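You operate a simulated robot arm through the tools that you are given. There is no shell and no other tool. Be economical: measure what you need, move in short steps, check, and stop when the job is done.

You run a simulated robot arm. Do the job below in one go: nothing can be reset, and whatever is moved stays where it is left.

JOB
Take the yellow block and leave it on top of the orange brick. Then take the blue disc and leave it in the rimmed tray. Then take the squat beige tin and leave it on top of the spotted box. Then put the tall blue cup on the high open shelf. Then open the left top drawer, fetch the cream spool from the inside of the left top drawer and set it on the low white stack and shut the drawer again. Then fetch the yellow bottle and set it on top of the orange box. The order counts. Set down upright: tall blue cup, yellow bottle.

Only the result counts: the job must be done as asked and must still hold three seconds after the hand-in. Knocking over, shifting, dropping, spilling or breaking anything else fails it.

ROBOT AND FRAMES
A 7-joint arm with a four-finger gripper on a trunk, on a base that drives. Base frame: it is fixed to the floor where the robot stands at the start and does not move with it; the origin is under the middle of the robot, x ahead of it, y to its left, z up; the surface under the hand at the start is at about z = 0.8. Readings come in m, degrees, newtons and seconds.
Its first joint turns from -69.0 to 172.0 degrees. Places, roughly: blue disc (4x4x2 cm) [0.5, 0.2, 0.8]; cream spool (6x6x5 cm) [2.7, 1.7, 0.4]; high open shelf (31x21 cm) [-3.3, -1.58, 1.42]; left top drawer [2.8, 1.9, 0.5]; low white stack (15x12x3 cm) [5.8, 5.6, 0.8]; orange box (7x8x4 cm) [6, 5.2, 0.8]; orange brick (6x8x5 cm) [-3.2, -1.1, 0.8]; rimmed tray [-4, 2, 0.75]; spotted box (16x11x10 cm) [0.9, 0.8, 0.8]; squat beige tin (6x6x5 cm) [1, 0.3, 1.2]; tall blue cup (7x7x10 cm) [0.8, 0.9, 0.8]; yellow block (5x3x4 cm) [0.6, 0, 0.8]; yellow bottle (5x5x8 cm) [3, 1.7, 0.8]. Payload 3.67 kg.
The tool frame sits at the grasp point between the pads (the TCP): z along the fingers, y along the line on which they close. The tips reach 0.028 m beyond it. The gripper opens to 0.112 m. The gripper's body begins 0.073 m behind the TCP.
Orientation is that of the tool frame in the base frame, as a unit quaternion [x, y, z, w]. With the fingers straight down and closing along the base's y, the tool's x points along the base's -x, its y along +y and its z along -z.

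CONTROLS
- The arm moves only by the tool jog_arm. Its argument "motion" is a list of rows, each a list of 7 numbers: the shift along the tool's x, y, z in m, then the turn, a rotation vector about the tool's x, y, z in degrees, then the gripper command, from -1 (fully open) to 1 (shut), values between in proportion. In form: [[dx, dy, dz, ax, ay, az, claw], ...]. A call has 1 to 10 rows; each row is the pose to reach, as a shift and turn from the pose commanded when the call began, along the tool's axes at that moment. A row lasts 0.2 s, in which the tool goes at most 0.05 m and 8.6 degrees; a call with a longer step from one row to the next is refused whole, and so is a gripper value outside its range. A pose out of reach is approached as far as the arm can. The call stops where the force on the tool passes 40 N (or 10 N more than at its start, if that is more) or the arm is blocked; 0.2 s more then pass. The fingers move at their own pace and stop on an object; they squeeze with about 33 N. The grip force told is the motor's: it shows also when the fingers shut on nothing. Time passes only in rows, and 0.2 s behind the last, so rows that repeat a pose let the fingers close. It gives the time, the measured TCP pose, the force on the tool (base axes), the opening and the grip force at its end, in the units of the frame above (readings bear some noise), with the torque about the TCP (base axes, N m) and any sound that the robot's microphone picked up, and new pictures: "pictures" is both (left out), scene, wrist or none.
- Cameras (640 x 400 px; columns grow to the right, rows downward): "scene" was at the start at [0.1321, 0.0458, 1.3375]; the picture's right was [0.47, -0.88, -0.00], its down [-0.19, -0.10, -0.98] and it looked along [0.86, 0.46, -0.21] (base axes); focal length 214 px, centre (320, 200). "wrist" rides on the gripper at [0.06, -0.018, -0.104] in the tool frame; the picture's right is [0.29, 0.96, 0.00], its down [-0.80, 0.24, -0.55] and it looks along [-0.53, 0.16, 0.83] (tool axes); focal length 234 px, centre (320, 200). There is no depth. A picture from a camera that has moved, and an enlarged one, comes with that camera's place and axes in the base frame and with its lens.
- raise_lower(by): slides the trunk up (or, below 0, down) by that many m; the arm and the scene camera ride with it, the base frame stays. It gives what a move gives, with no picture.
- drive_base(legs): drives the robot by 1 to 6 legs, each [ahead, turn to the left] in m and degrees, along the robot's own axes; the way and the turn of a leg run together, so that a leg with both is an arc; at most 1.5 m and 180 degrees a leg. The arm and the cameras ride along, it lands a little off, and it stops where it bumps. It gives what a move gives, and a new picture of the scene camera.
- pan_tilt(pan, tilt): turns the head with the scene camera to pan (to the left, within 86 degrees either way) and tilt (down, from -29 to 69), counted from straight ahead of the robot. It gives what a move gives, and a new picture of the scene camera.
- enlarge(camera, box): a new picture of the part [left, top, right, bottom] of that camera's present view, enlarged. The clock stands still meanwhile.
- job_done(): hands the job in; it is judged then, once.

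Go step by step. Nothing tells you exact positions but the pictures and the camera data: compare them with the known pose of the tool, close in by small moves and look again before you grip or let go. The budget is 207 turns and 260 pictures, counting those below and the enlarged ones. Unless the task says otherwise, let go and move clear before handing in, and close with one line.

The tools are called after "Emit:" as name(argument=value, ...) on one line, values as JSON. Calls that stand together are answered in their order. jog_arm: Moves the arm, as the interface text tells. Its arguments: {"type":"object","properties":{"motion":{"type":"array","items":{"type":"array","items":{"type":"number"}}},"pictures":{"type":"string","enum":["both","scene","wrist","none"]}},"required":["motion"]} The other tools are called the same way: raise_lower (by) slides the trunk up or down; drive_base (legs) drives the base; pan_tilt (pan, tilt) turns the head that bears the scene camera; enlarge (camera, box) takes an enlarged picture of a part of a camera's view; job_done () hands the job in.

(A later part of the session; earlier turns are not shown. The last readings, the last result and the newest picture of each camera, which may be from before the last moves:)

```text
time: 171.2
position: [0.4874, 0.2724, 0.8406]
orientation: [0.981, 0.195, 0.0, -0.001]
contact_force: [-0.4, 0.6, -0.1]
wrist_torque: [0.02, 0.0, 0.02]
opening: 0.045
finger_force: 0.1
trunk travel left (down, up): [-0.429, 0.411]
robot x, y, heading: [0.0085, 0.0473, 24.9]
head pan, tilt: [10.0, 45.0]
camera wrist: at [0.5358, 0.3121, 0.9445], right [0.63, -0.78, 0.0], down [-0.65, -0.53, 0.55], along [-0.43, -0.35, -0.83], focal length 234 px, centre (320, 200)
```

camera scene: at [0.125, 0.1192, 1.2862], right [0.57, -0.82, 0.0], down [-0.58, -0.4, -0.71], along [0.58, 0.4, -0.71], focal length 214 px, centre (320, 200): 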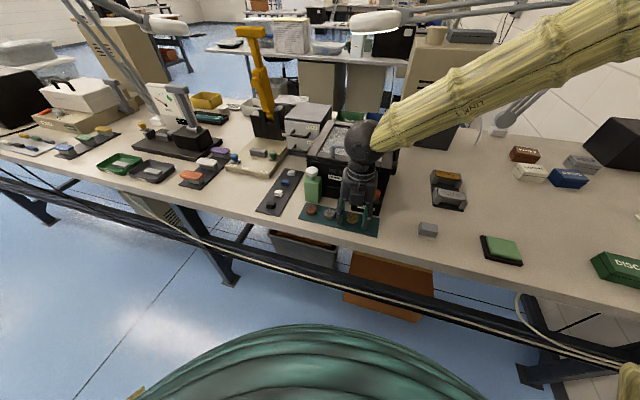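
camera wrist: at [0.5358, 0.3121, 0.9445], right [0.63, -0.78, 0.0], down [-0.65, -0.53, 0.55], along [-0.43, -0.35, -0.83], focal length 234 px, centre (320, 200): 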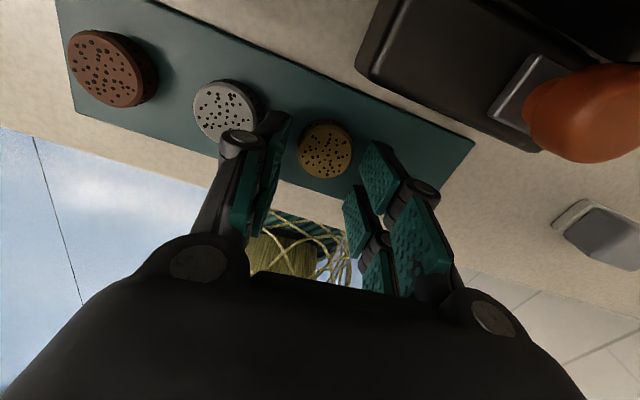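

Released. I rise and check the row.

Emit:
jog_arm(motion=[[0, 0, -0.02, 0, 0, 0, 0.2], [0, 0, -0.06, 0, 0, 0, 0.2], [0, 0, -0.11, 0, 0, 0, 0.0], [0, 0, -0.16, 0, 0, 0, -0.2], [0, 0, -0.21, 0, 0, 0, -0.4], [0, 0, -0.26, 0, 0, 0, -0.6], [0, 0, -0.31, 0, 0, 0, -0.6], [0, 0, -0.36, 0, 0, 0, -0.6], [0, 0, -0.41, 0, 0, 0, -0.6], [0, 0, -0.46, 0, 0, 0, -0.6]], pictures="wrist")

Emit:
pan_tilt(pan=-18, tilt=45)

Emit:
pan_tilt(pan=-5, tilt=15)

```text
time: 173.4
position: [0.4882, 0.274, 1.3007]
orientation: [0.981, 0.194, 0.0, -0.001]
contact_force: [-0.8, 1.0, 0.2]
wrist_torque: [0.0, -0.03, 0.02]
opening: 0.0896
finger_force: 0.0
trunk travel left (down, up): [-0.429, 0.411]
robot x, y, heading: [0.0147, 0.0499, 25.0]
head pan, tilt: [10.0, 45.0]
camera wrist: at [0.5371, 0.312, 1.4044], right [0.63, -0.78, 0.0], down [-0.64, -0.53, 0.55], along [-0.43, -0.35, -0.83], focal length 234 px, centre (320, 200)
```

wrist: 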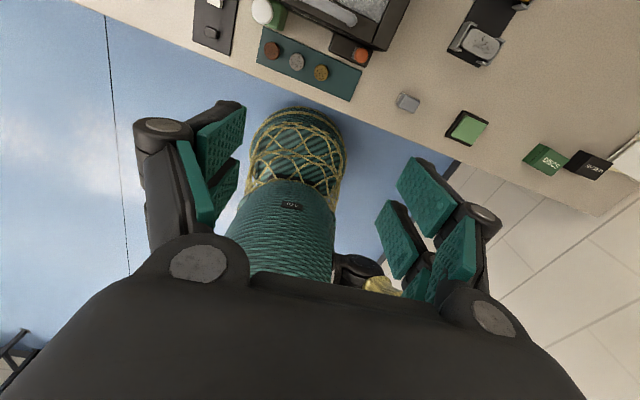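

```text
time: 174.4
position: [0.4895, 0.2713, 1.3005]
orientation: [0.981, 0.194, 0.0, -0.001]
contact_force: [-0.3, -0.7, 0.0]
wrist_torque: [0.01, 0.01, -0.01]
opening: 0.0896
finger_force: 0.1
trunk travel left (down, up): [-0.429, 0.411]
robot x, y, heading: [0.0142, 0.0488, 24.9]
head pan, tilt: [-18.0, 45.0]
camera scene: at [0.139, 0.0824, 1.2863], right [0.12, -0.99, 0.0], down [-0.7, -0.09, -0.71], along [0.7, 0.09, -0.71], focal length 214 px, centre (320, 200)
```

scene: 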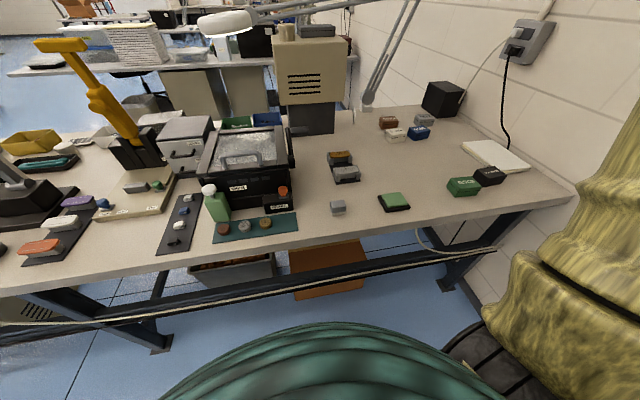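

```text
time: 175.3
position: [0.4895, 0.272, 1.2991]
orientation: [0.981, 0.194, 0.0, -0.001]
contact_force: [-0.3, -0.5, 0.1]
wrist_torque: [0.01, 0.02, -0.02]
opening: 0.0897
finger_force: 0.0
trunk travel left (down, up): [-0.429, 0.411]
robot x, y, heading: [0.0111, 0.0475, 25.0]
head pan, tilt: [-5.0, 15.0]
camera scene: at [0.1461, 0.1043, 1.333], right [0.34, -0.94, 0.0], down [-0.24, -0.09, -0.97], along [0.91, 0.33, -0.26], focal length 214 px, centre (320, 200)
```

scene: 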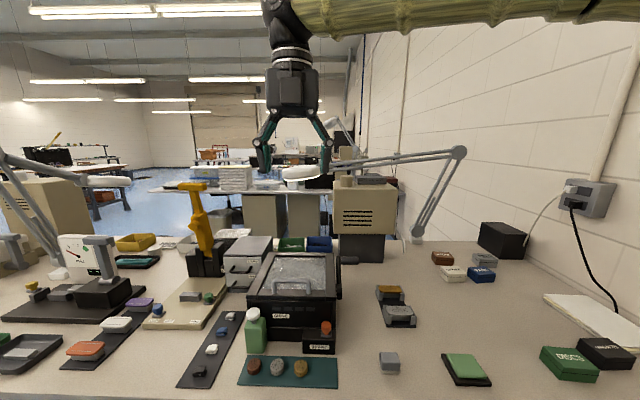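

The disc row looks evenly spaced again. Next is the tin on top of the beige machine, so I enlarge.

Emit:
enlarge(camera="scene", box=[270, 130, 470, 260])

Emit:
enlarge(camera="scene", box=[0, 150, 270, 320])

```text
3.08 times, centred on (370, 195) of scene
camera zoom: at [0.1461, 0.1043, 1.333], right [0.34, -0.94, 0.0], down [-0.24, -0.09, -0.97], along [0.91, 0.33, -0.26], focal length 660 px, centre (166, 215)
```

zoom: 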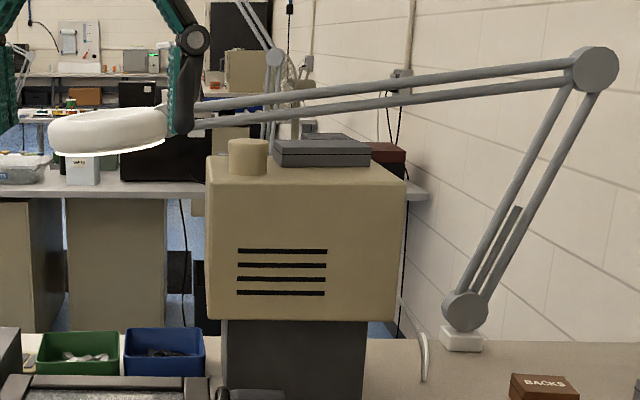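

```text
2.35 times, centred on (135, 235) of scene
camera zoom: at [0.1461, 0.1043, 1.333], right [0.34, -0.94, 0.0], down [-0.24, -0.09, -0.97], along [0.91, 0.33, -0.26], focal length 505 px, centre (755, 118)
```

zoom: 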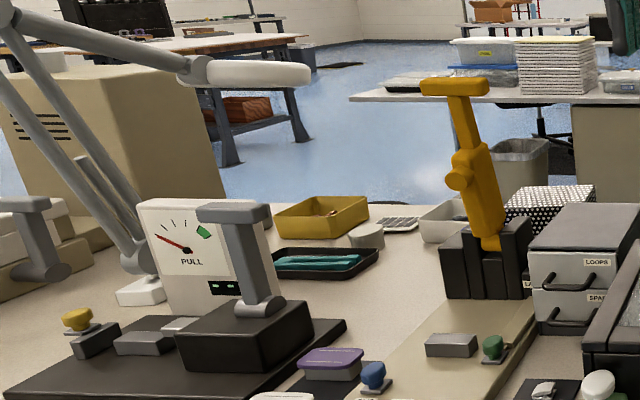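

The tin sits at about (1.00, 0.30), with its centre z near 1.18; the lamp arm passes 0.3 m behind it. I creep 0.12 m closer.

Emit:
drive_base(legs=[[0.12, 0]])

Emit:
raise_lower(by=0.2)

Emit:
pan_tilt(pan=-8, tilt=25)

Emit:
enlarge(camera="scene", box=[260, 100, 420, 220])

```text
time: 176.6
position: [0.5994, 0.3237, 1.2991]
orientation: [0.981, 0.194, -0.002, 0.0]
contact_force: [1.8, 0.5, -0.9]
wrist_torque: [-0.03, 0.03, -0.03]
opening: 0.0895
finger_force: 0.1
trunk travel left (down, up): [-0.429, 0.411]
robot x, y, heading: [0.1213, 0.0988, 24.8]
head pan, tilt: [-5.0, 15.0]
camera scene: at [0.2553, 0.1551, 1.3328], right [0.34, -0.94, 0.0], down [-0.24, -0.09, -0.97], along [0.91, 0.33, -0.26], focal length 214 px, centre (320, 200)
```

scene: 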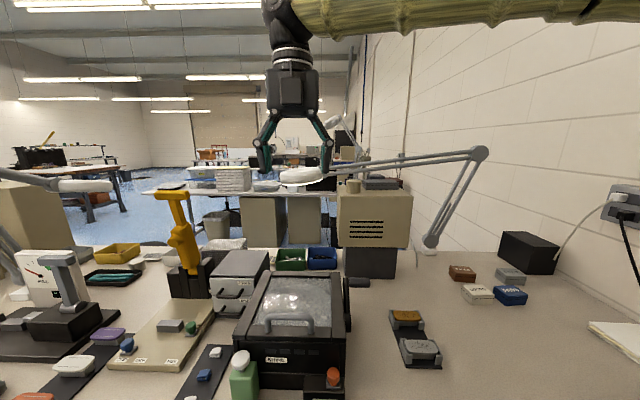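

```text
time: 178.7
position: [0.5975, 0.3235, 1.4997]
orientation: [0.981, 0.194, -0.001, 0.0]
contact_force: [1.3, 0.6, -0.8]
wrist_torque: [0.0, -0.03, 0.0]
opening: 0.0896
finger_force: 0.1
trunk travel left (down, up): [-0.629, 0.211]
robot x, y, heading: [0.1206, 0.1017, 24.9]
head pan, tilt: [-5.0, 15.0]
```

```text
time: 179.4
position: [0.5964, 0.324, 1.5003]
orientation: [0.981, 0.193, -0.001, -0.001]
contact_force: [0.1, 0.7, 0.3]
wrist_torque: [0.01, -0.02, -0.02]
opening: 0.0896
finger_force: 0.2
trunk travel left (down, up): [-0.629, 0.211]
robot x, y, heading: [0.1222, 0.0995, 24.8]
head pan, tilt: [-8.0, 25.0]
camera scene: at [0.2539, 0.1495, 1.5169], right [0.29, -0.96, 0.0], down [-0.4, -0.12, -0.91], along [0.87, 0.26, -0.42], focal length 214 px, centre (320, 200)
```

scene: 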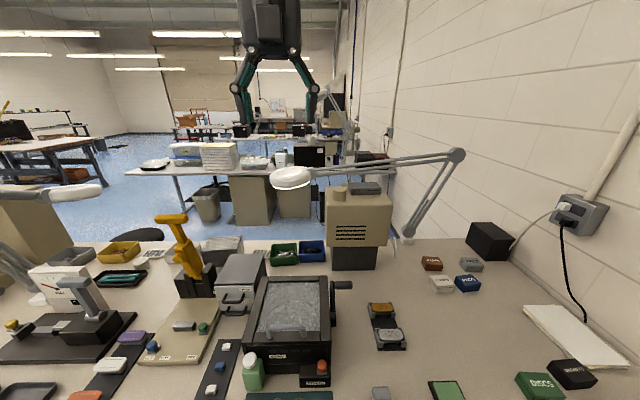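

```text
3.33 times, centred on (340, 160) of scene
camera zoom: at [0.2539, 0.1495, 1.5169], right [0.29, -0.96, 0.0], down [-0.4, -0.12, -0.91], along [0.87, 0.26, -0.42], focal length 715 px, centre (253, 333)
```

zoom: 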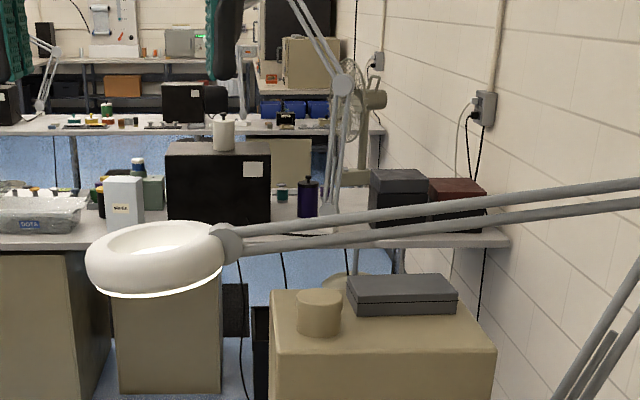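

Tin located at (1.04, 0.30), top about 1.20. I move above it at height, turning so the fingers close along the depth direction.

Emit:
jog_arm(motion=[[0.0397, 0.0189, 0, 0, 0, -8.4, -0.6], [0.0793, 0.0378, 0, 0, 0, -16.8, -0.6], [0.119, 0.0567, 0, 0, 0, -25.2, -0.6], [0.1586, 0.0756, 0, 0, 0, -33.6, -0.6], [0.1983, 0.0945, 0, 0, 0, -42, -0.6], [0.238, 0.1134, 0.01, 0, 0, -50.4, -0.6], [0.2776, 0.1323, 0.03, 0, 0, -58.8, -0.6], [0.3173, 0.1512, 0.05, 0, 0, -67.2, -0.6], [0.357, 0.17, 0.07, 0, 0, -75.6, -0.6], [0.3966, 0.189, 0.09, 0, 0, -84, -0.6]], pictures="both")

```text
time: 181.6
position: [1.0358, 0.3029, 1.4069]
orientation: [0.599, 0.801, -0.002, -0.002]
contact_force: [0.9, 1.0, -0.9]
wrist_torque: [-0.04, 0.07, 0.02]
opening: 0.0895
finger_force: 0.0
trunk travel left (down, up): [-0.629, 0.211]
robot x, y, heading: [0.1214, 0.101, 25.0]
head pan, tilt: [-8.0, 25.0]
camera scene: at [0.2563, 0.1503, 1.5166], right [0.29, -0.96, 0.0], down [-0.41, -0.12, -0.91], along [0.87, 0.26, -0.42], focal length 214 px, centre (320, 200)
camera wrist: at [1.0021, 0.3545, 1.5102], right [0.84, 0.55, 0.0], down [0.46, -0.7, 0.55], along [0.3, -0.46, -0.83], focal length 234 px, centre (320, 200)
```

scene: 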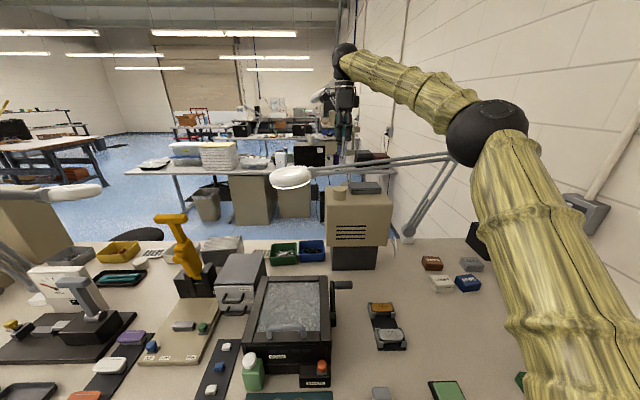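
wrist: 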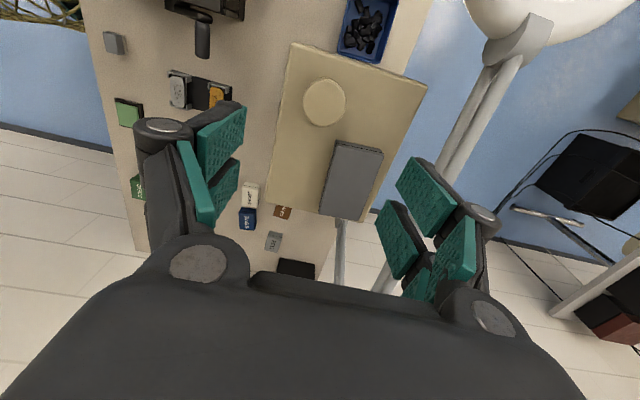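

Tin seen at (1.0375, 0.308), with a clear gap to the grey box. I descend around it.

Emit:
jog_arm(motion=[[0.0045, 0.003, 0.045, 0, 0, 0, -0.6], [0.0045, 0.003, 0.09, 0, 0, 0, -0.6], [0.0045, 0.003, 0.135, 0, 0, 0, -0.6], [0.0045, 0.003, 0.165, 0, 0, 0, -0.6]], pictures="both")

Emit:
enlarge(camera="scene", box=[280, 110, 420, 220])

```text
time: 182.6
position: [1.0372, 0.305, 1.2418]
orientation: [0.598, 0.801, 0.0, -0.003]
contact_force: [-0.6, 0.3, -0.4]
wrist_torque: [-0.03, 0.0, 0.0]
opening: 0.0896
finger_force: 0.1
trunk travel left (down, up): [-0.629, 0.211]
robot x, y, heading: [0.1217, 0.0962, 25.0]
head pan, tilt: [-8.0, 25.0]
camera scene: at [0.255, 0.1487, 1.5168], right [0.29, -0.96, 0.0], down [-0.41, -0.12, -0.91], along [0.87, 0.26, -0.42], focal length 214 px, centre (320, 200)
camera wrist: at [1.0035, 0.3563, 1.3462], right [0.84, 0.55, 0.0], down [0.46, -0.7, 0.55], along [0.3, -0.46, -0.83], focal length 234 px, centre (320, 200)
```

scene: 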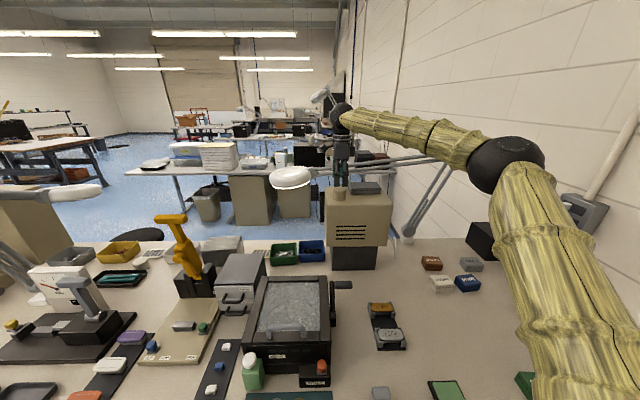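
wrist: 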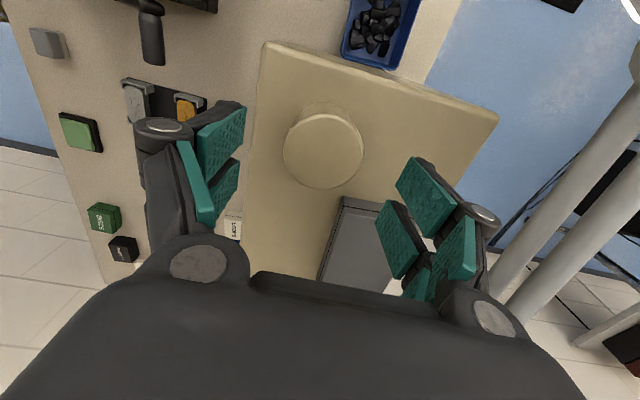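

```text
3.64 times, centred on (350, 165) of scene
camera zoom: at [0.255, 0.1487, 1.5168], right [0.29, -0.96, 0.0], down [-0.41, -0.12, -0.91], along [0.87, 0.26, -0.42], focal length 780 px, centre (211, 327)
```

zoom: 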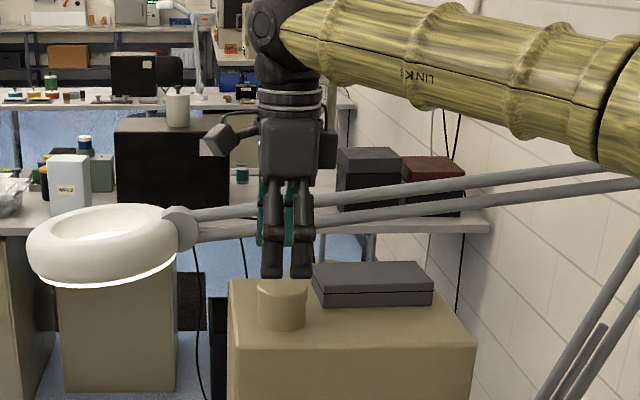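

Tin top is at about 1.198. I lower to grasp height and close.

Emit:
jog_arm(motion=[[0.003, 0.001, 0.025, 0, 0, 0, -0.6], [0.003, 0.001, 0.045, 0, 0, 0, -0.6], [0.003, 0.001, 0.056, 0, 0, 0, -0.6], [0.003, 0.001, 0.056, 0, 0, 0, -0.2], [0.003, 0.001, 0.056, 0, 0, 0, 0.2], [0.003, 0.001, 0.056, 0, 0, 0, 0.6], [0.003, 0.001, 0.056, 0, 0, 0, 0.6]], pictures="wrist")

```text
time: 184.2
position: [1.0358, 0.3071, 1.1866]
orientation: [0.599, 0.801, 0.0, -0.001]
contact_force: [0.7, 0.1, 0.6]
wrist_torque: [0.01, 0.01, -0.01]
opening: 0.0545
finger_force: 32.7
trunk travel left (down, up): [-0.629, 0.211]
robot x, y, heading: [0.122, 0.0993, 25.0]
head pan, tilt: [-8.0, 25.0]
camera wrist: at [1.0024, 0.3597, 1.2905], right [0.84, 0.55, 0.0], down [0.46, -0.7, 0.55], along [0.3, -0.46, -0.83], focal length 234 px, centre (320, 200)
```

wrist: 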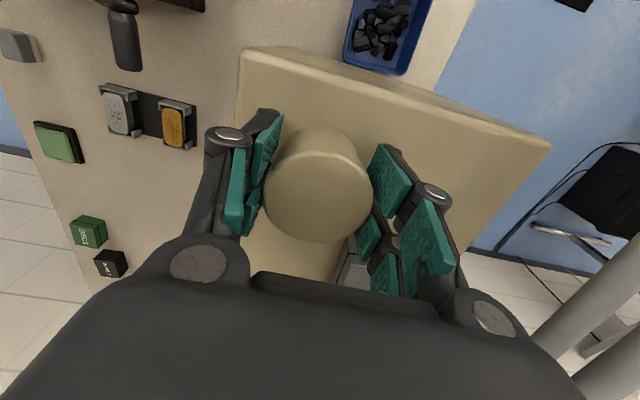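

Tin gripped (5.45 cm). I lift it clear and retract.

Emit:
jog_arm(motion=[[0, 0, -0.02, 0, 0, 0, 0.6], [0, 0, -0.06, 0, 0, 0, 0.6], [0, 0, -0.105, 0, 0, 0, 0.6], [0, 0, -0.15, 0, 0, 0, 0.6], [0, 0, -0.195, 0, 0, 0, 0.6]], pictures="wrist")

Emit:
jog_arm(motion=[[0.0133, -0.0442, 0, 0, 0, 0, 0.6], [0.0266, -0.0884, 0, 0, 0, 0, 0.6], [0.04, -0.1326, 0, 0, 0, 0, 0.6], [0.053, -0.1768, 0, 0, 0, 0, 0.6], [0.0665, -0.221, 0, 0, 0, 0, 0.6], [0.08, -0.2652, 0, 0, 0, 0, 0.6], [0.093, -0.3094, 0, 0, 0, 0, 0.6], [0.1064, -0.3536, 0, 0, 0, 0, 0.6], [0.12, -0.398, 0, 0, 0, 0, 0.6], [0.133, -0.442, 0, 0, 0, 0, 0.6]], pictures="none")

Emit:
pan_tilt(pan=25, tilt=30)

Emit:
enlarge(camera="scene", box=[220, 60, 460, 210])

```text
time: 185.4
position: [1.0373, 0.3069, 1.3847]
orientation: [0.598, 0.801, 0.0, -0.001]
contact_force: [-0.4, 0.4, -1.0]
wrist_torque: [0.02, -0.08, 0.02]
opening: 0.0544
finger_force: 33.4
trunk travel left (down, up): [-0.629, 0.211]
robot x, y, heading: [0.1214, 0.1008, 25.1]
head pan, tilt: [-8.0, 25.0]
camera wrist: at [1.0019, 0.3585, 1.4879], right [0.84, 0.55, 0.0], down [0.46, -0.7, 0.55], along [0.3, -0.46, -0.83], focal length 234 px, centre (320, 200)
```

wrist: 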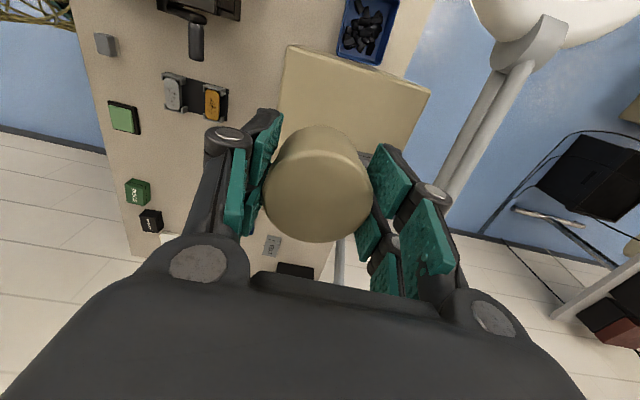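

```text
time: 187.6
position: [0.572, 0.3084, 1.3828]
orientation: [0.599, 0.801, 0.0, -0.001]
contact_force: [-0.8, -0.1, -0.9]
wrist_torque: [0.01, -0.02, 0.04]
opening: 0.0545
finger_force: 32.6
trunk travel left (down, up): [-0.629, 0.211]
robot x, y, heading: [0.1202, 0.0992, 25.0]
head pan, tilt: [-8.0, 25.0]
```

```text
time: 188.6
position: [0.5745, 0.308, 1.3818]
orientation: [0.599, 0.801, 0.0, 0.0]
contact_force: [0.8, -0.1, -1.1]
wrist_torque: [0.01, 0.02, 0.03]
opening: 0.0543
finger_force: 32.7
trunk travel left (down, up): [-0.629, 0.211]
robot x, y, heading: [0.1167, 0.1035, 25.0]
head pan, tilt: [25.0, 30.0]
camera scene: at [0.2242, 0.1918, 1.5089], right [0.76, -0.64, 0.0], down [-0.32, -0.38, -0.87], along [0.56, 0.66, -0.5], focal length 214 px, centre (320, 200)
```

scene: 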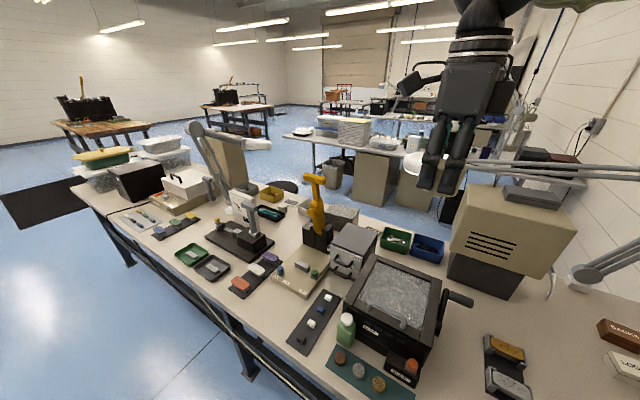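

```text
2.67 times, centred on (340, 135) of scene
camera zoom: at [0.2242, 0.1918, 1.5089], right [0.76, -0.64, 0.0], down [-0.32, -0.38, -0.87], along [0.56, 0.66, -0.5], focal length 572 px, centre (267, 373)
```

zoom: 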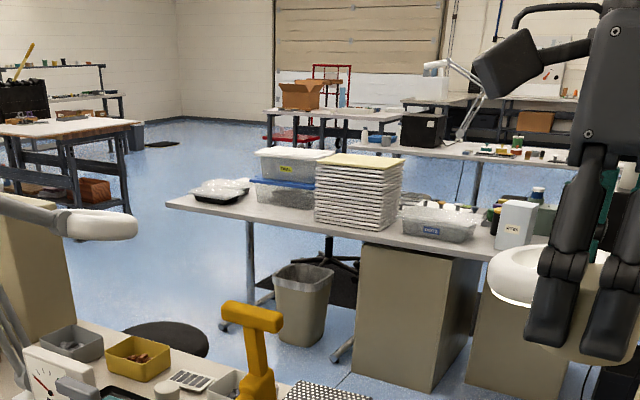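

Emit:
enlarge(camera="scene", box=[240, 160, 400, 270])

```text
3.64 times, centred on (320, 215) of scene
camera zoom: at [0.2242, 0.1918, 1.5089], right [0.76, -0.64, 0.0], down [-0.32, -0.38, -0.87], along [0.56, 0.66, -0.5], focal length 780 px, centre (320, 146)
```

zoom: 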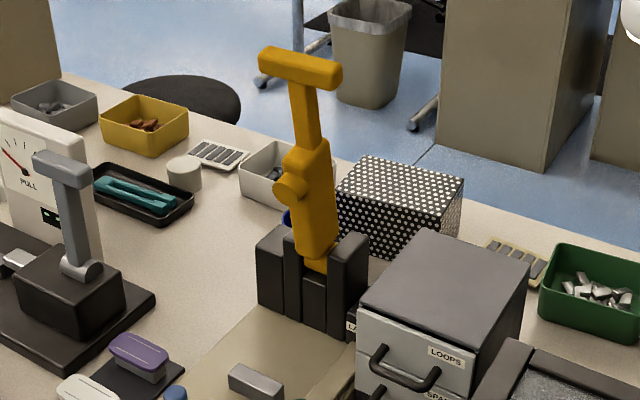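

The spotted box is at about (0.91, 0.82), with the cup behind the hammer near (0.78, 0.92). I check how close the base is to the table edge.

Emit:
pan_tilt(pan=0, tilt=69)

```text
time: 189.7
position: [0.5763, 0.3078, 1.3835]
orientation: [0.599, 0.801, 0.0, -0.001]
contact_force: [1.1, 0.2, -1.1]
wrist_torque: [0.01, -0.02, -0.02]
opening: 0.0541
finger_force: 33.4
trunk travel left (down, up): [-0.629, 0.211]
robot x, y, heading: [0.1188, 0.0974, 25.2]
head pan, tilt: [0.0, 68.8]
camera scene: at [0.2166, 0.1462, 1.4575], right [0.42, -0.91, 0.0], down [-0.84, -0.39, -0.36], along [0.33, 0.15, -0.93], focal length 214 px, centre (320, 200)
```

scene: 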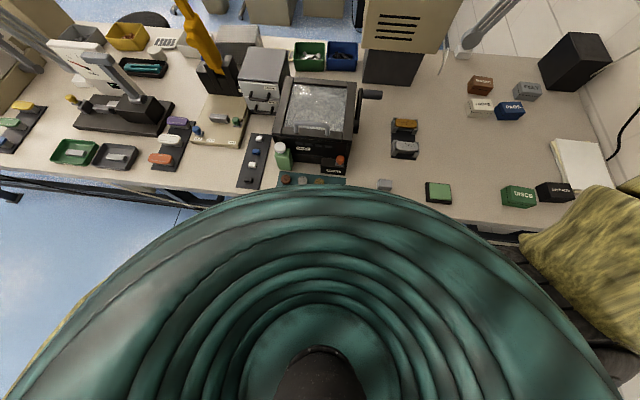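

From the front the box is reachable if I stand right opposite it. I shift sideways by 0.375 m to the left, keeping the tin high.

Emit:
drive_base(legs=[[-0.25, 0], [0, 87], [0.375, 0], [0, -90], [0.24, 0]])

Emit:
pan_tilt(pan=0, tilt=30)

Emit:
enlarge(camera="scene", box=[220, 120, 420, 250])

```text
time: 202.4
position: [0.441, 0.6318, 1.3815]
orientation: [0.614, 0.79, 0.0, -0.002]
contact_force: [0.7, -0.3, -2.0]
wrist_torque: [0.0, 0.05, -0.01]
opening: 0.0539
finger_force: 32.7
trunk travel left (down, up): [-0.629, 0.211]
robot x, y, heading: [-0.025, 0.4403, 23.0]
head pan, tilt: [0.0, 68.8]
camera scene: at [0.0767, 0.483, 1.4573], right [0.39, -0.92, 0.0], down [-0.86, -0.36, -0.36], along [0.33, 0.14, -0.93], focal length 214 px, centre (320, 200)
```

scene: 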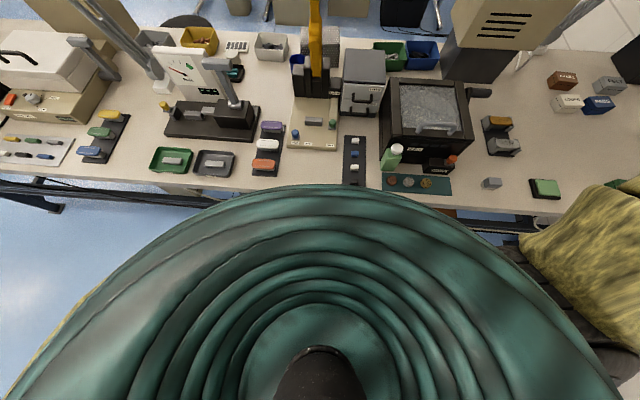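

```text
time: 203.4
position: [0.4389, 0.6325, 1.3829]
orientation: [0.613, 0.79, 0.0, -0.002]
contact_force: [-0.7, 0.9, -0.6]
wrist_torque: [0.01, 0.02, 0.0]
opening: 0.0539
finger_force: 33.0
trunk travel left (down, up): [-0.629, 0.211]
robot x, y, heading: [-0.0236, 0.4406, 23.0]
head pan, tilt: [0.0, 30.0]
camera scene: at [0.107, 0.496, 1.5088], right [0.39, -0.92, 0.0], down [-0.46, -0.19, -0.87], along [0.8, 0.34, -0.5], focal length 214 px, centre (320, 200)
```

scene: 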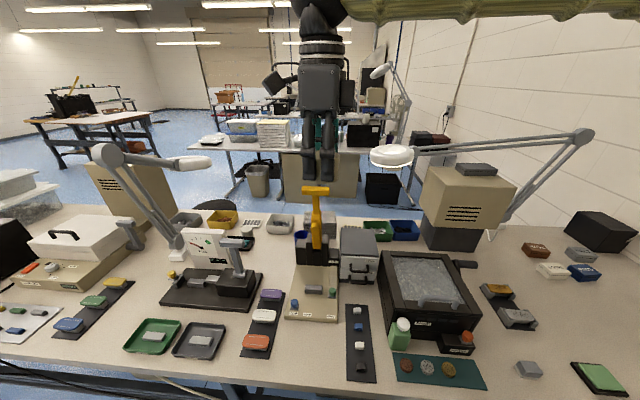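

```text
3.08 times, centred on (320, 185) of scene
camera zoom: at [0.107, 0.496, 1.5088], right [0.39, -0.92, 0.0], down [-0.46, -0.19, -0.87], along [0.8, 0.34, -0.5], focal length 660 px, centre (320, 246)
```

zoom: 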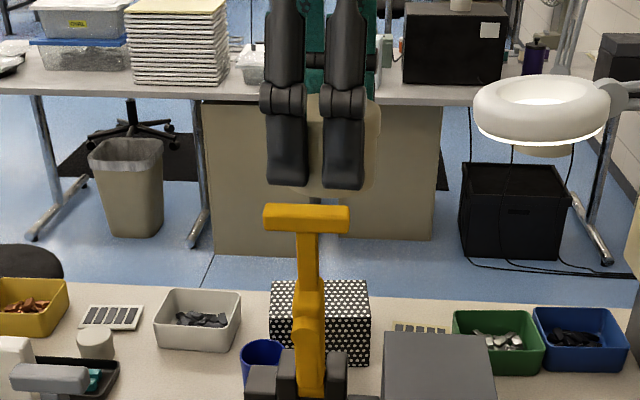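

The hammer (top ≈1.2) stands in front of the box, so I move the tin over at height 1.38 to see whether the reach suffices.

Emit:
jog_arm(motion=[[0.0069, 0.0486, 0, 0, 0, -0.8, 0.6], [0.0138, 0.0972, 0, 0, 0, -1.6, 0.6], [0.0207, 0.1458, 0, 0, 0, -2.4, 0.6], [0.0276, 0.1944, 0, 0, 0, -3.2, 0.6], [0.0345, 0.243, 0, 0, 0, -4, 0.6], [0.0414, 0.2916, 0, 0, 0, -4.8, 0.6], [0.0483, 0.34, 0, 0, 0, -5.6, 0.6], [0.0552, 0.3888, 0, 0, 0, -6.4, 0.6], [0.062, 0.437, 0, 0, 0, -7.2, 0.6], [0.069, 0.486, 0, 0, 0, -7.6, 0.6]], pictures="both")

```text
time: 205.6
position: [0.8615, 0.7977, 1.3788]
orientation: [0.561, 0.828, 0.001, -0.001]
contact_force: [-0.8, -1.4, -0.4]
wrist_torque: [0.14, -0.06, 0.02]
opening: 0.0537
finger_force: 32.8
out of reach, approached as far as the arm can: row 10
trunk travel left (down, up): [-0.629, 0.211]
robot x, y, heading: [-0.0205, 0.4381, 23.1]
head pan, tilt: [0.0, 30.0]
camera scene: at [0.1062, 0.4918, 1.5091], right [0.39, -0.92, 0.0], down [-0.46, -0.19, -0.87], along [0.8, 0.34, -0.5], focal length 214 px, centre (320, 200)
camera wrist: at [0.8227, 0.8461, 1.4819], right [0.78, 0.62, 0.0], down [0.52, -0.65, 0.55], along [0.34, -0.43, -0.83], focal length 234 px, centre (320, 200)
```

scene: 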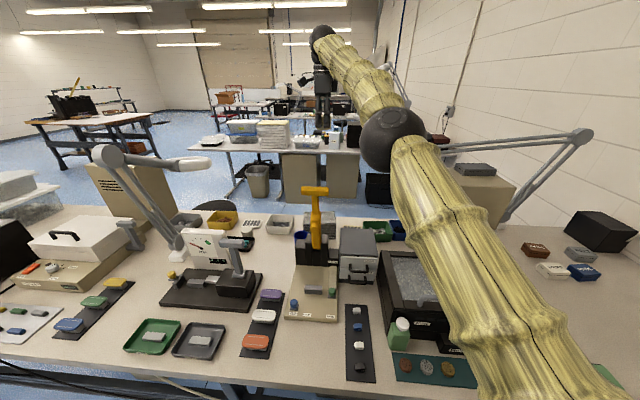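
wrist: 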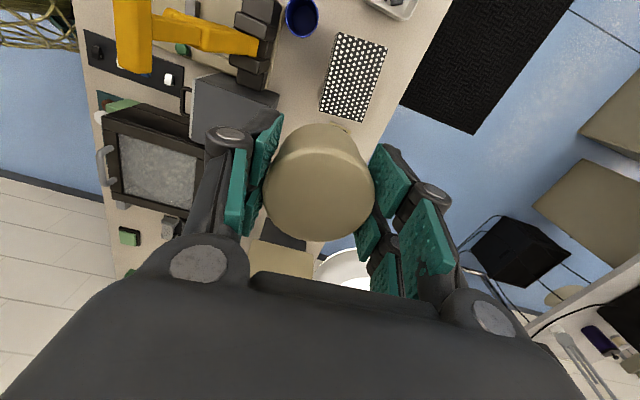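

Reach is ~3–5 cm short here. I creep forward 5 cm carefully and then lower (reach grows when lower).

Emit:
drive_base(legs=[[0.05, 0]])

```text
time: 206.5
position: [0.9037, 0.8192, 1.3814]
orientation: [0.561, 0.828, 0.002, 0.0]
contact_force: [-0.1, 0.0, 1.0]
wrist_torque: [0.04, -0.02, 0.02]
opening: 0.0538
finger_force: 33.0
trunk travel left (down, up): [-0.629, 0.211]
robot x, y, heading: [0.0207, 0.4586, 22.5]
head pan, tilt: [0.0, 30.0]
camera scene: at [0.1489, 0.5138, 1.5096], right [0.39, -0.92, 0.0], down [-0.46, -0.19, -0.87], along [0.8, 0.34, -0.5], focal length 214 px, centre (320, 200)
```

scene: 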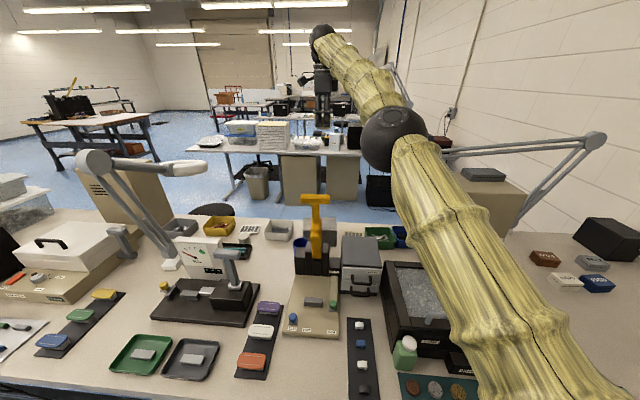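

No bump, and the tin is now over the box. I descend partway and check clearances to the hammer.

Emit:
jog_arm(motion=[[0.005, 0.003, 0.045, 0, 0, 0, 0.6], [0.01, 0.006, 0.09, 0, 0, 0, 0.6], [0.015, 0.008, 0.135, 0, 0, 0, 0.6], [0.015, 0.008, 0.18, 0, 0, 0, 0.6], [0.015, 0.008, 0.225, 0, 0, 0, 0.6]], pictures="both")

Emit:
enlarge(camera="scene", box=[240, 90, 460, 240])

```text
time: 207.7
position: [0.9117, 0.8375, 1.1524]
orientation: [0.562, 0.827, 0.001, -0.002]
contact_force: [0.3, -0.3, -1.0]
wrist_torque: [0.01, 0.05, -0.03]
opening: 0.054
finger_force: 33.0
trunk travel left (down, up): [-0.629, 0.211]
robot x, y, heading: [0.0263, 0.4614, 22.8]
head pan, tilt: [0.0, 30.0]
camera scene: at [0.1549, 0.5159, 1.5088], right [0.39, -0.92, 0.0], down [-0.46, -0.19, -0.87], along [0.8, 0.34, -0.5], focal length 214 px, centre (320, 200)
camera wrist: at [0.873, 0.8857, 1.2552], right [0.78, 0.62, 0.0], down [0.52, -0.65, 0.55], along [0.34, -0.43, -0.83], focal length 234 px, centre (320, 200)
```

scene: 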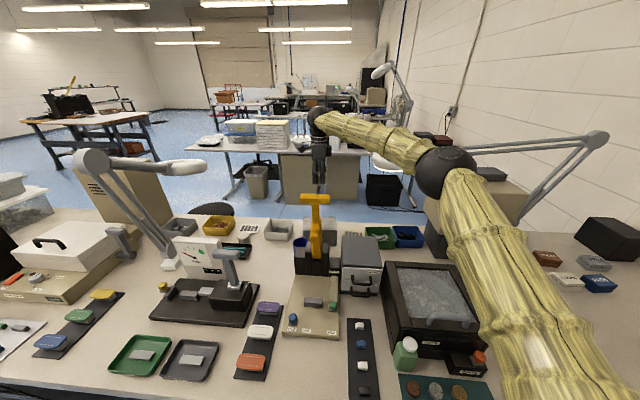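
wrist: 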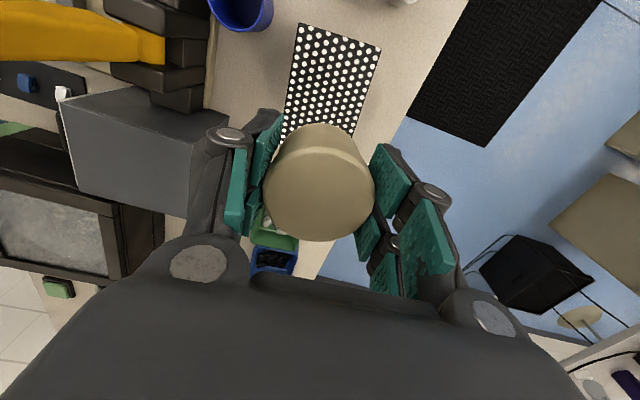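

```text
2.67 times, centred on (350, 165) of scene
camera zoom: at [0.1549, 0.5159, 1.5088], right [0.39, -0.92, 0.0], down [-0.46, -0.19, -0.87], along [0.8, 0.34, -0.5], focal length 572 px, centre (240, 293)
```

zoom: 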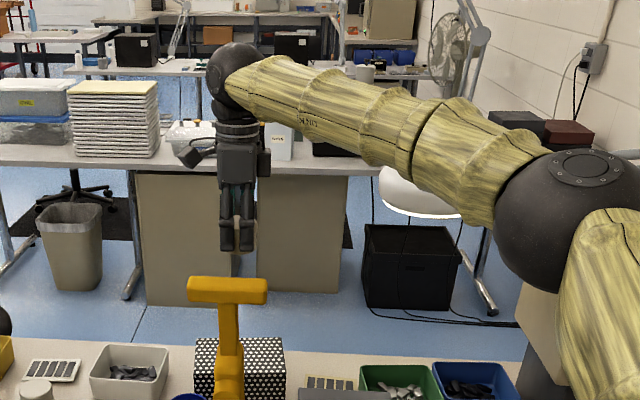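

The tin is right above the box centre (0.9175, 0.836). I continue down.

Emit:
jog_arm(motion=[[0, 0.004, 0.04, 0, 0, 0, 0.6], [0, 0.004, 0.08, 0, 0, 0, 0.6], [0, 0.004, 0.12, 0, 0, 0, 0.6], [0, 0.004, 0.16, 0, 0, 0, 0.6], [0, 0.004, 0.19, 0, 0, 0, 0.6]], pictures="both")

Emit:
enlarge(camera="scene", box=[240, 130, 440, 280])

```text
time: 208.9
position: [0.9152, 0.8388, 0.9616]
orientation: [0.561, 0.828, 0.001, -0.001]
contact_force: [0.1, -0.4, -1.2]
wrist_torque: [-0.01, 0.05, -0.02]
opening: 0.0542
finger_force: 32.8
trunk travel left (down, up): [-0.629, 0.211]
robot x, y, heading: [0.0225, 0.458, 23.0]
head pan, tilt: [0.0, 30.0]
camera scene: at [0.1544, 0.516, 1.5088], right [0.39, -0.92, 0.0], down [-0.46, -0.19, -0.87], along [0.8, 0.34, -0.5], focal length 214 px, centre (320, 200)
camera wrist: at [0.876, 0.8877, 1.0662], right [0.78, 0.62, 0.0], down [0.52, -0.65, 0.55], along [0.34, -0.43, -0.83], focal length 234 px, centre (320, 200)
```

scene: 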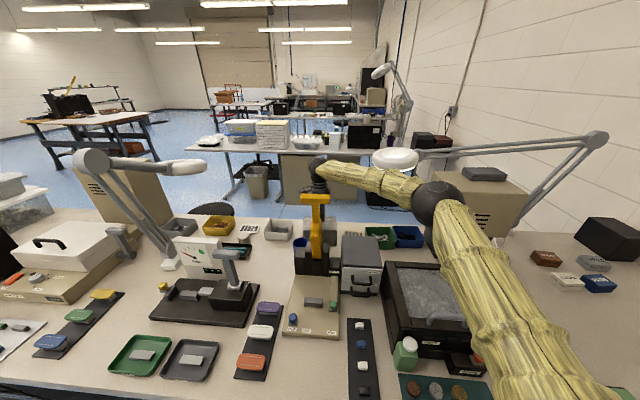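
wrist: 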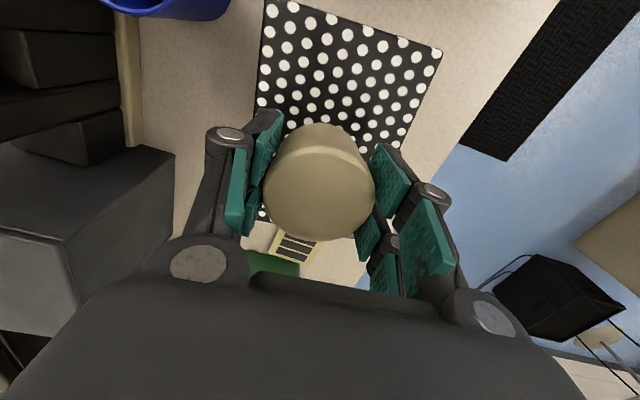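

```text
2.67 times, centred on (340, 205) of scene
camera zoom: at [0.1544, 0.516, 1.5088], right [0.39, -0.92, 0.0], down [-0.46, -0.19, -0.87], along [0.8, 0.34, -0.5], focal length 572 px, centre (267, 187)
```

zoom: 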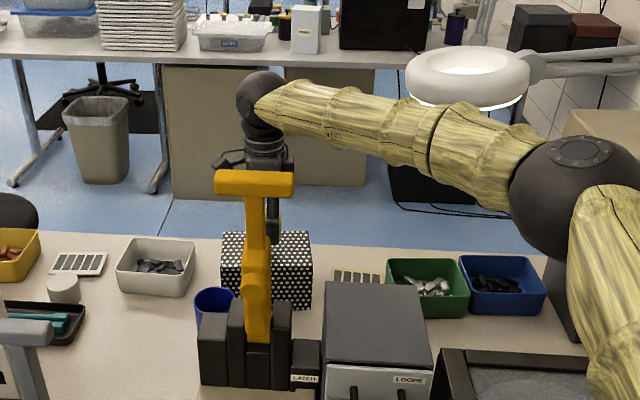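

All clear. I lower gently to contact.

Emit:
jog_arm(motion=[[0, 0, 0.006, 0, 0, 0, 0.6], [0, 0, 0.011, 0, 0, 0, 0.6], [0, 0, 0.015, 0, 0, 0, 0.6], [0, 0, 0.018, 0, 0, 0, 0.6], [0, 0, 0.021, 0, 0, 0, 0.6], [0, 0, 0.023, 0, 0, 0, 0.6]], pictures="wrist")

```text
time: 210.3
position: [0.9139, 0.8391, 0.94]
orientation: [0.561, 0.827, 0.001, 0.0]
contact_force: [-0.2, -0.4, -1.5]
wrist_torque: [-0.01, 0.01, 0.0]
opening: 0.054
finger_force: 33.0
trunk travel left (down, up): [-0.629, 0.211]
robot x, y, heading: [0.0218, 0.4628, 23.1]
head pan, tilt: [0.0, 30.0]
camera wrist: at [0.8753, 0.8883, 1.0438], right [0.78, 0.62, 0.0], down [0.52, -0.65, 0.55], along [0.34, -0.43, -0.83], focal length 234 px, centre (320, 200)
```

wrist: 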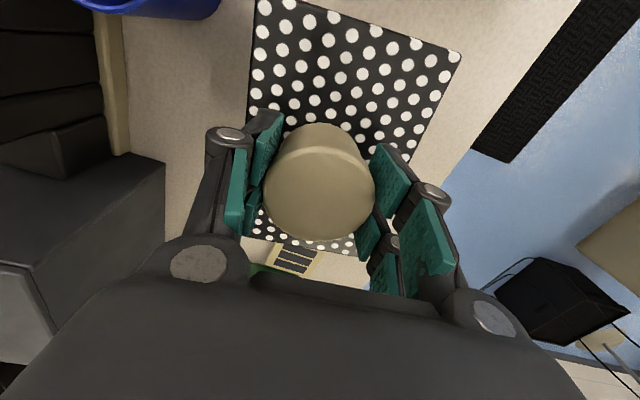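

Emit:
jog_arm(motion=[[0, 0, 0.003, 0, 0, 0, 0.6], [0, 0, 0.005, 0, 0, 0, 0.6], [0, 0, 0.007, 0, 0, 0, 0.6], [0, 0, 0.009, 0, 0, 0, 0.6], [0, 0, 0.011, 0, 0, 0, 0.6], [0, 0, 0.013, 0, 0, 0, 0.6]], pictures="wrist")

```text
time: 211.7
position: [0.9131, 0.8391, 0.9304]
orientation: [0.562, 0.827, 0.002, -0.001]
contact_force: [8.4, -1.9, 28.1]
wrist_torque: [-0.09, -0.16, 0.04]
opening: 0.0535
finger_force: 33.0
trunk travel left (down, up): [-0.629, 0.211]
robot x, y, heading: [0.0252, 0.4603, 22.7]
head pan, tilt: [0.0, 30.0]
camera wrist: at [0.8748, 0.8875, 1.0342], right [0.78, 0.62, 0.0], down [0.52, -0.66, 0.55], along [0.35, -0.43, -0.83], focal length 234 px, centre (320, 200)
```

wrist: 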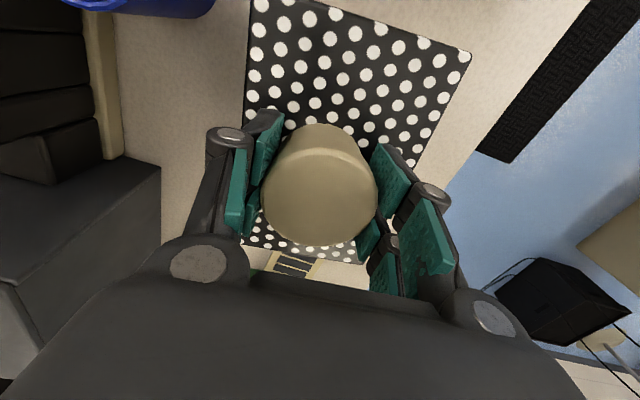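

Contact. I relieve the pressure, open, and rise straight up.

Emit:
jog_arm(motion=[[0, 0, -0.003, 0, 0, 0, 0.4], [0, 0, -0.003, 0, 0, 0, 0], [0, 0, -0.003, 0, 0, 0, -0.4], [0, 0, -0.003, 0, 0, 0, -0.4], [0, 0, -0.02, 0, 0, 0, -0.4], [0, 0, -0.06, 0, 0, 0, -0.4], [0, 0, -0.105, 0, 0, 0, -0.4], [0, 0, -0.15, 0, 0, 0, -0.4], [0, 0, -0.195, 0, 0, 0, -0.4], [0, 0, -0.24, 0, 0, 0, -0.4]], pictures="both")

Emit:
enlarge(camera="scene", box=[240, 130, 440, 280])

```text
time: 213.9
position: [0.9108, 0.8406, 1.167]
orientation: [0.561, 0.828, 0.001, 0.0]
contact_force: [0.1, 0.0, 0.4]
wrist_torque: [0.0, -0.03, -0.04]
opening: 0.0783
finger_force: 0.0
trunk travel left (down, up): [-0.629, 0.211]
robot x, y, heading: [0.0254, 0.46, 23.1]
head pan, tilt: [0.0, 30.0]
camera scene: at [0.1518, 0.5158, 1.5089], right [0.39, -0.92, 0.0], down [-0.46, -0.19, -0.87], along [0.8, 0.34, -0.5], focal length 214 px, centre (320, 200)
camera wrist: at [0.8714, 0.8886, 1.271], right [0.78, 0.62, 0.0], down [0.52, -0.65, 0.55], along [0.35, -0.43, -0.83], focal length 234 px, centre (320, 200)
```

scene: 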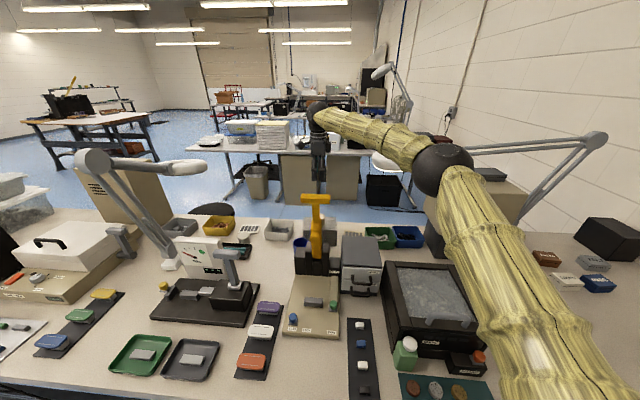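
wrist: 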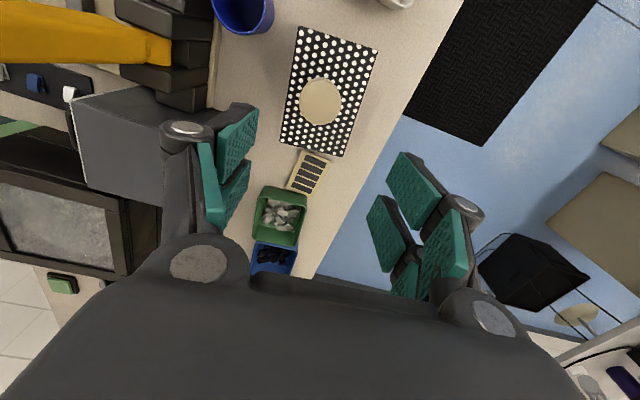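

```text
2.67 times, centred on (340, 205) of scene
camera zoom: at [0.1518, 0.5158, 1.5089], right [0.39, -0.92, 0.0], down [-0.46, -0.19, -0.87], along [0.8, 0.34, -0.5], focal length 572 px, centre (267, 187)
```

zoom: 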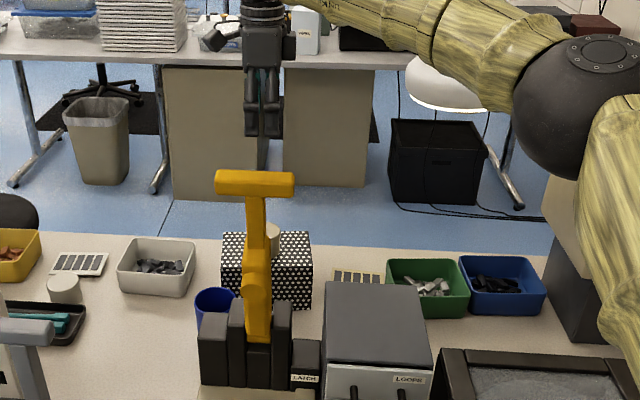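

The tin sits centred on the spotted box. Now the cup: I rise above hammer height and move over it for a top view.

Emit:
jog_arm(motion=[[0, 0, -0.045, 0, 0, 0, -0.4], [0, 0, -0.09, 0, 0, 0, -0.7], [0, 0, -0.135, 0, 0, 0, -1], [0.019, -0.032, -0.15, 0, 0, 0, -1], [0.037, -0.064, -0.15, 0, 0, 0, -1], [0.056, -0.096, -0.15, 0, 0, 0, -1], [0.0746, -0.1275, -0.15, 0, 0, 0, -1]], pictures="both")

Emit:
enlarge(camera="wrist", box=[220, 20, 420, 160])

```text
time: 215.5
position: [0.766, 0.8626, 1.3166]
orientation: [0.562, 0.827, 0.001, 0.0]
contact_force: [-0.3, -0.1, 0.7]
wrist_torque: [-0.02, 0.01, 0.01]
opening: 0.1121
finger_force: 0.0
trunk travel left (down, up): [-0.629, 0.211]
robot x, y, heading: [0.0227, 0.4613, 22.8]
head pan, tilt: [0.0, 30.0]
camera scene: at [0.1525, 0.5159, 1.5089], right [0.39, -0.92, 0.0], down [-0.46, -0.19, -0.87], along [0.8, 0.34, -0.5], focal length 214 px, centre (320, 200)
camera wrist: at [0.7279, 0.9101, 1.4212], right [0.78, 0.62, 0.0], down [0.52, -0.65, 0.55], along [0.34, -0.43, -0.83], focal length 234 px, centre (320, 200)
```

scene: 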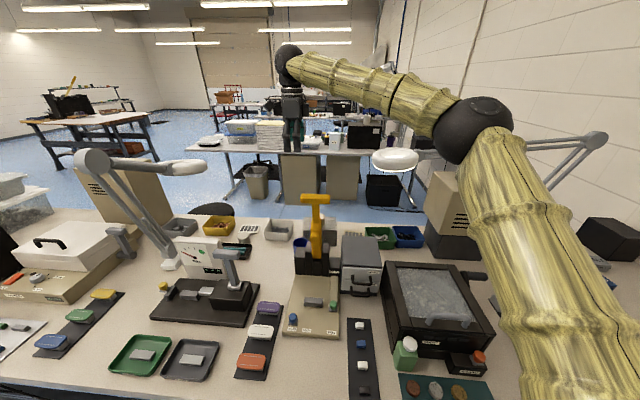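
wrist: 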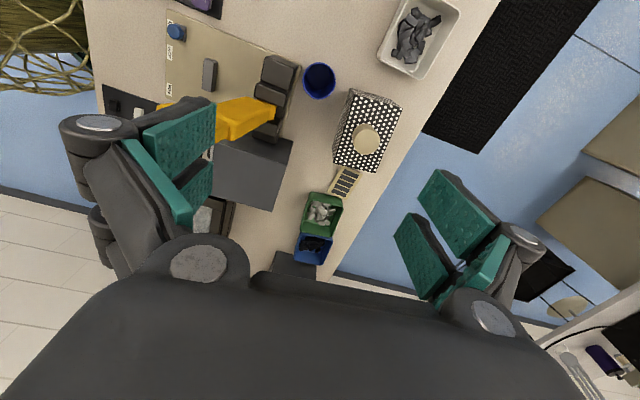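

```text
2.86 times, centred on (320, 90) of wrist
camera zoom: at [0.7279, 0.9101, 1.4212], right [0.78, 0.62, 0.0], down [0.52, -0.65, 0.55], along [0.34, -0.43, -0.83], focal length 669 px, centre (320, 514)
```

zoom: 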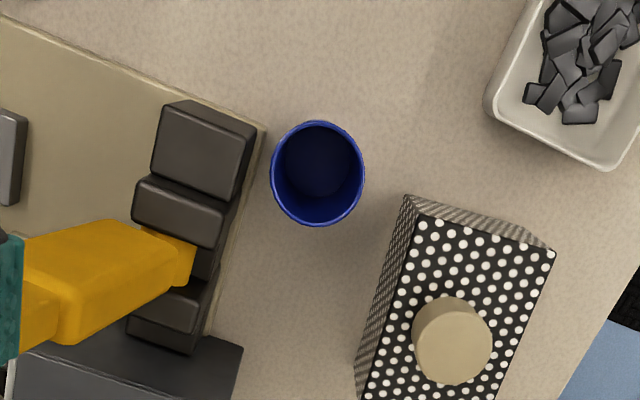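

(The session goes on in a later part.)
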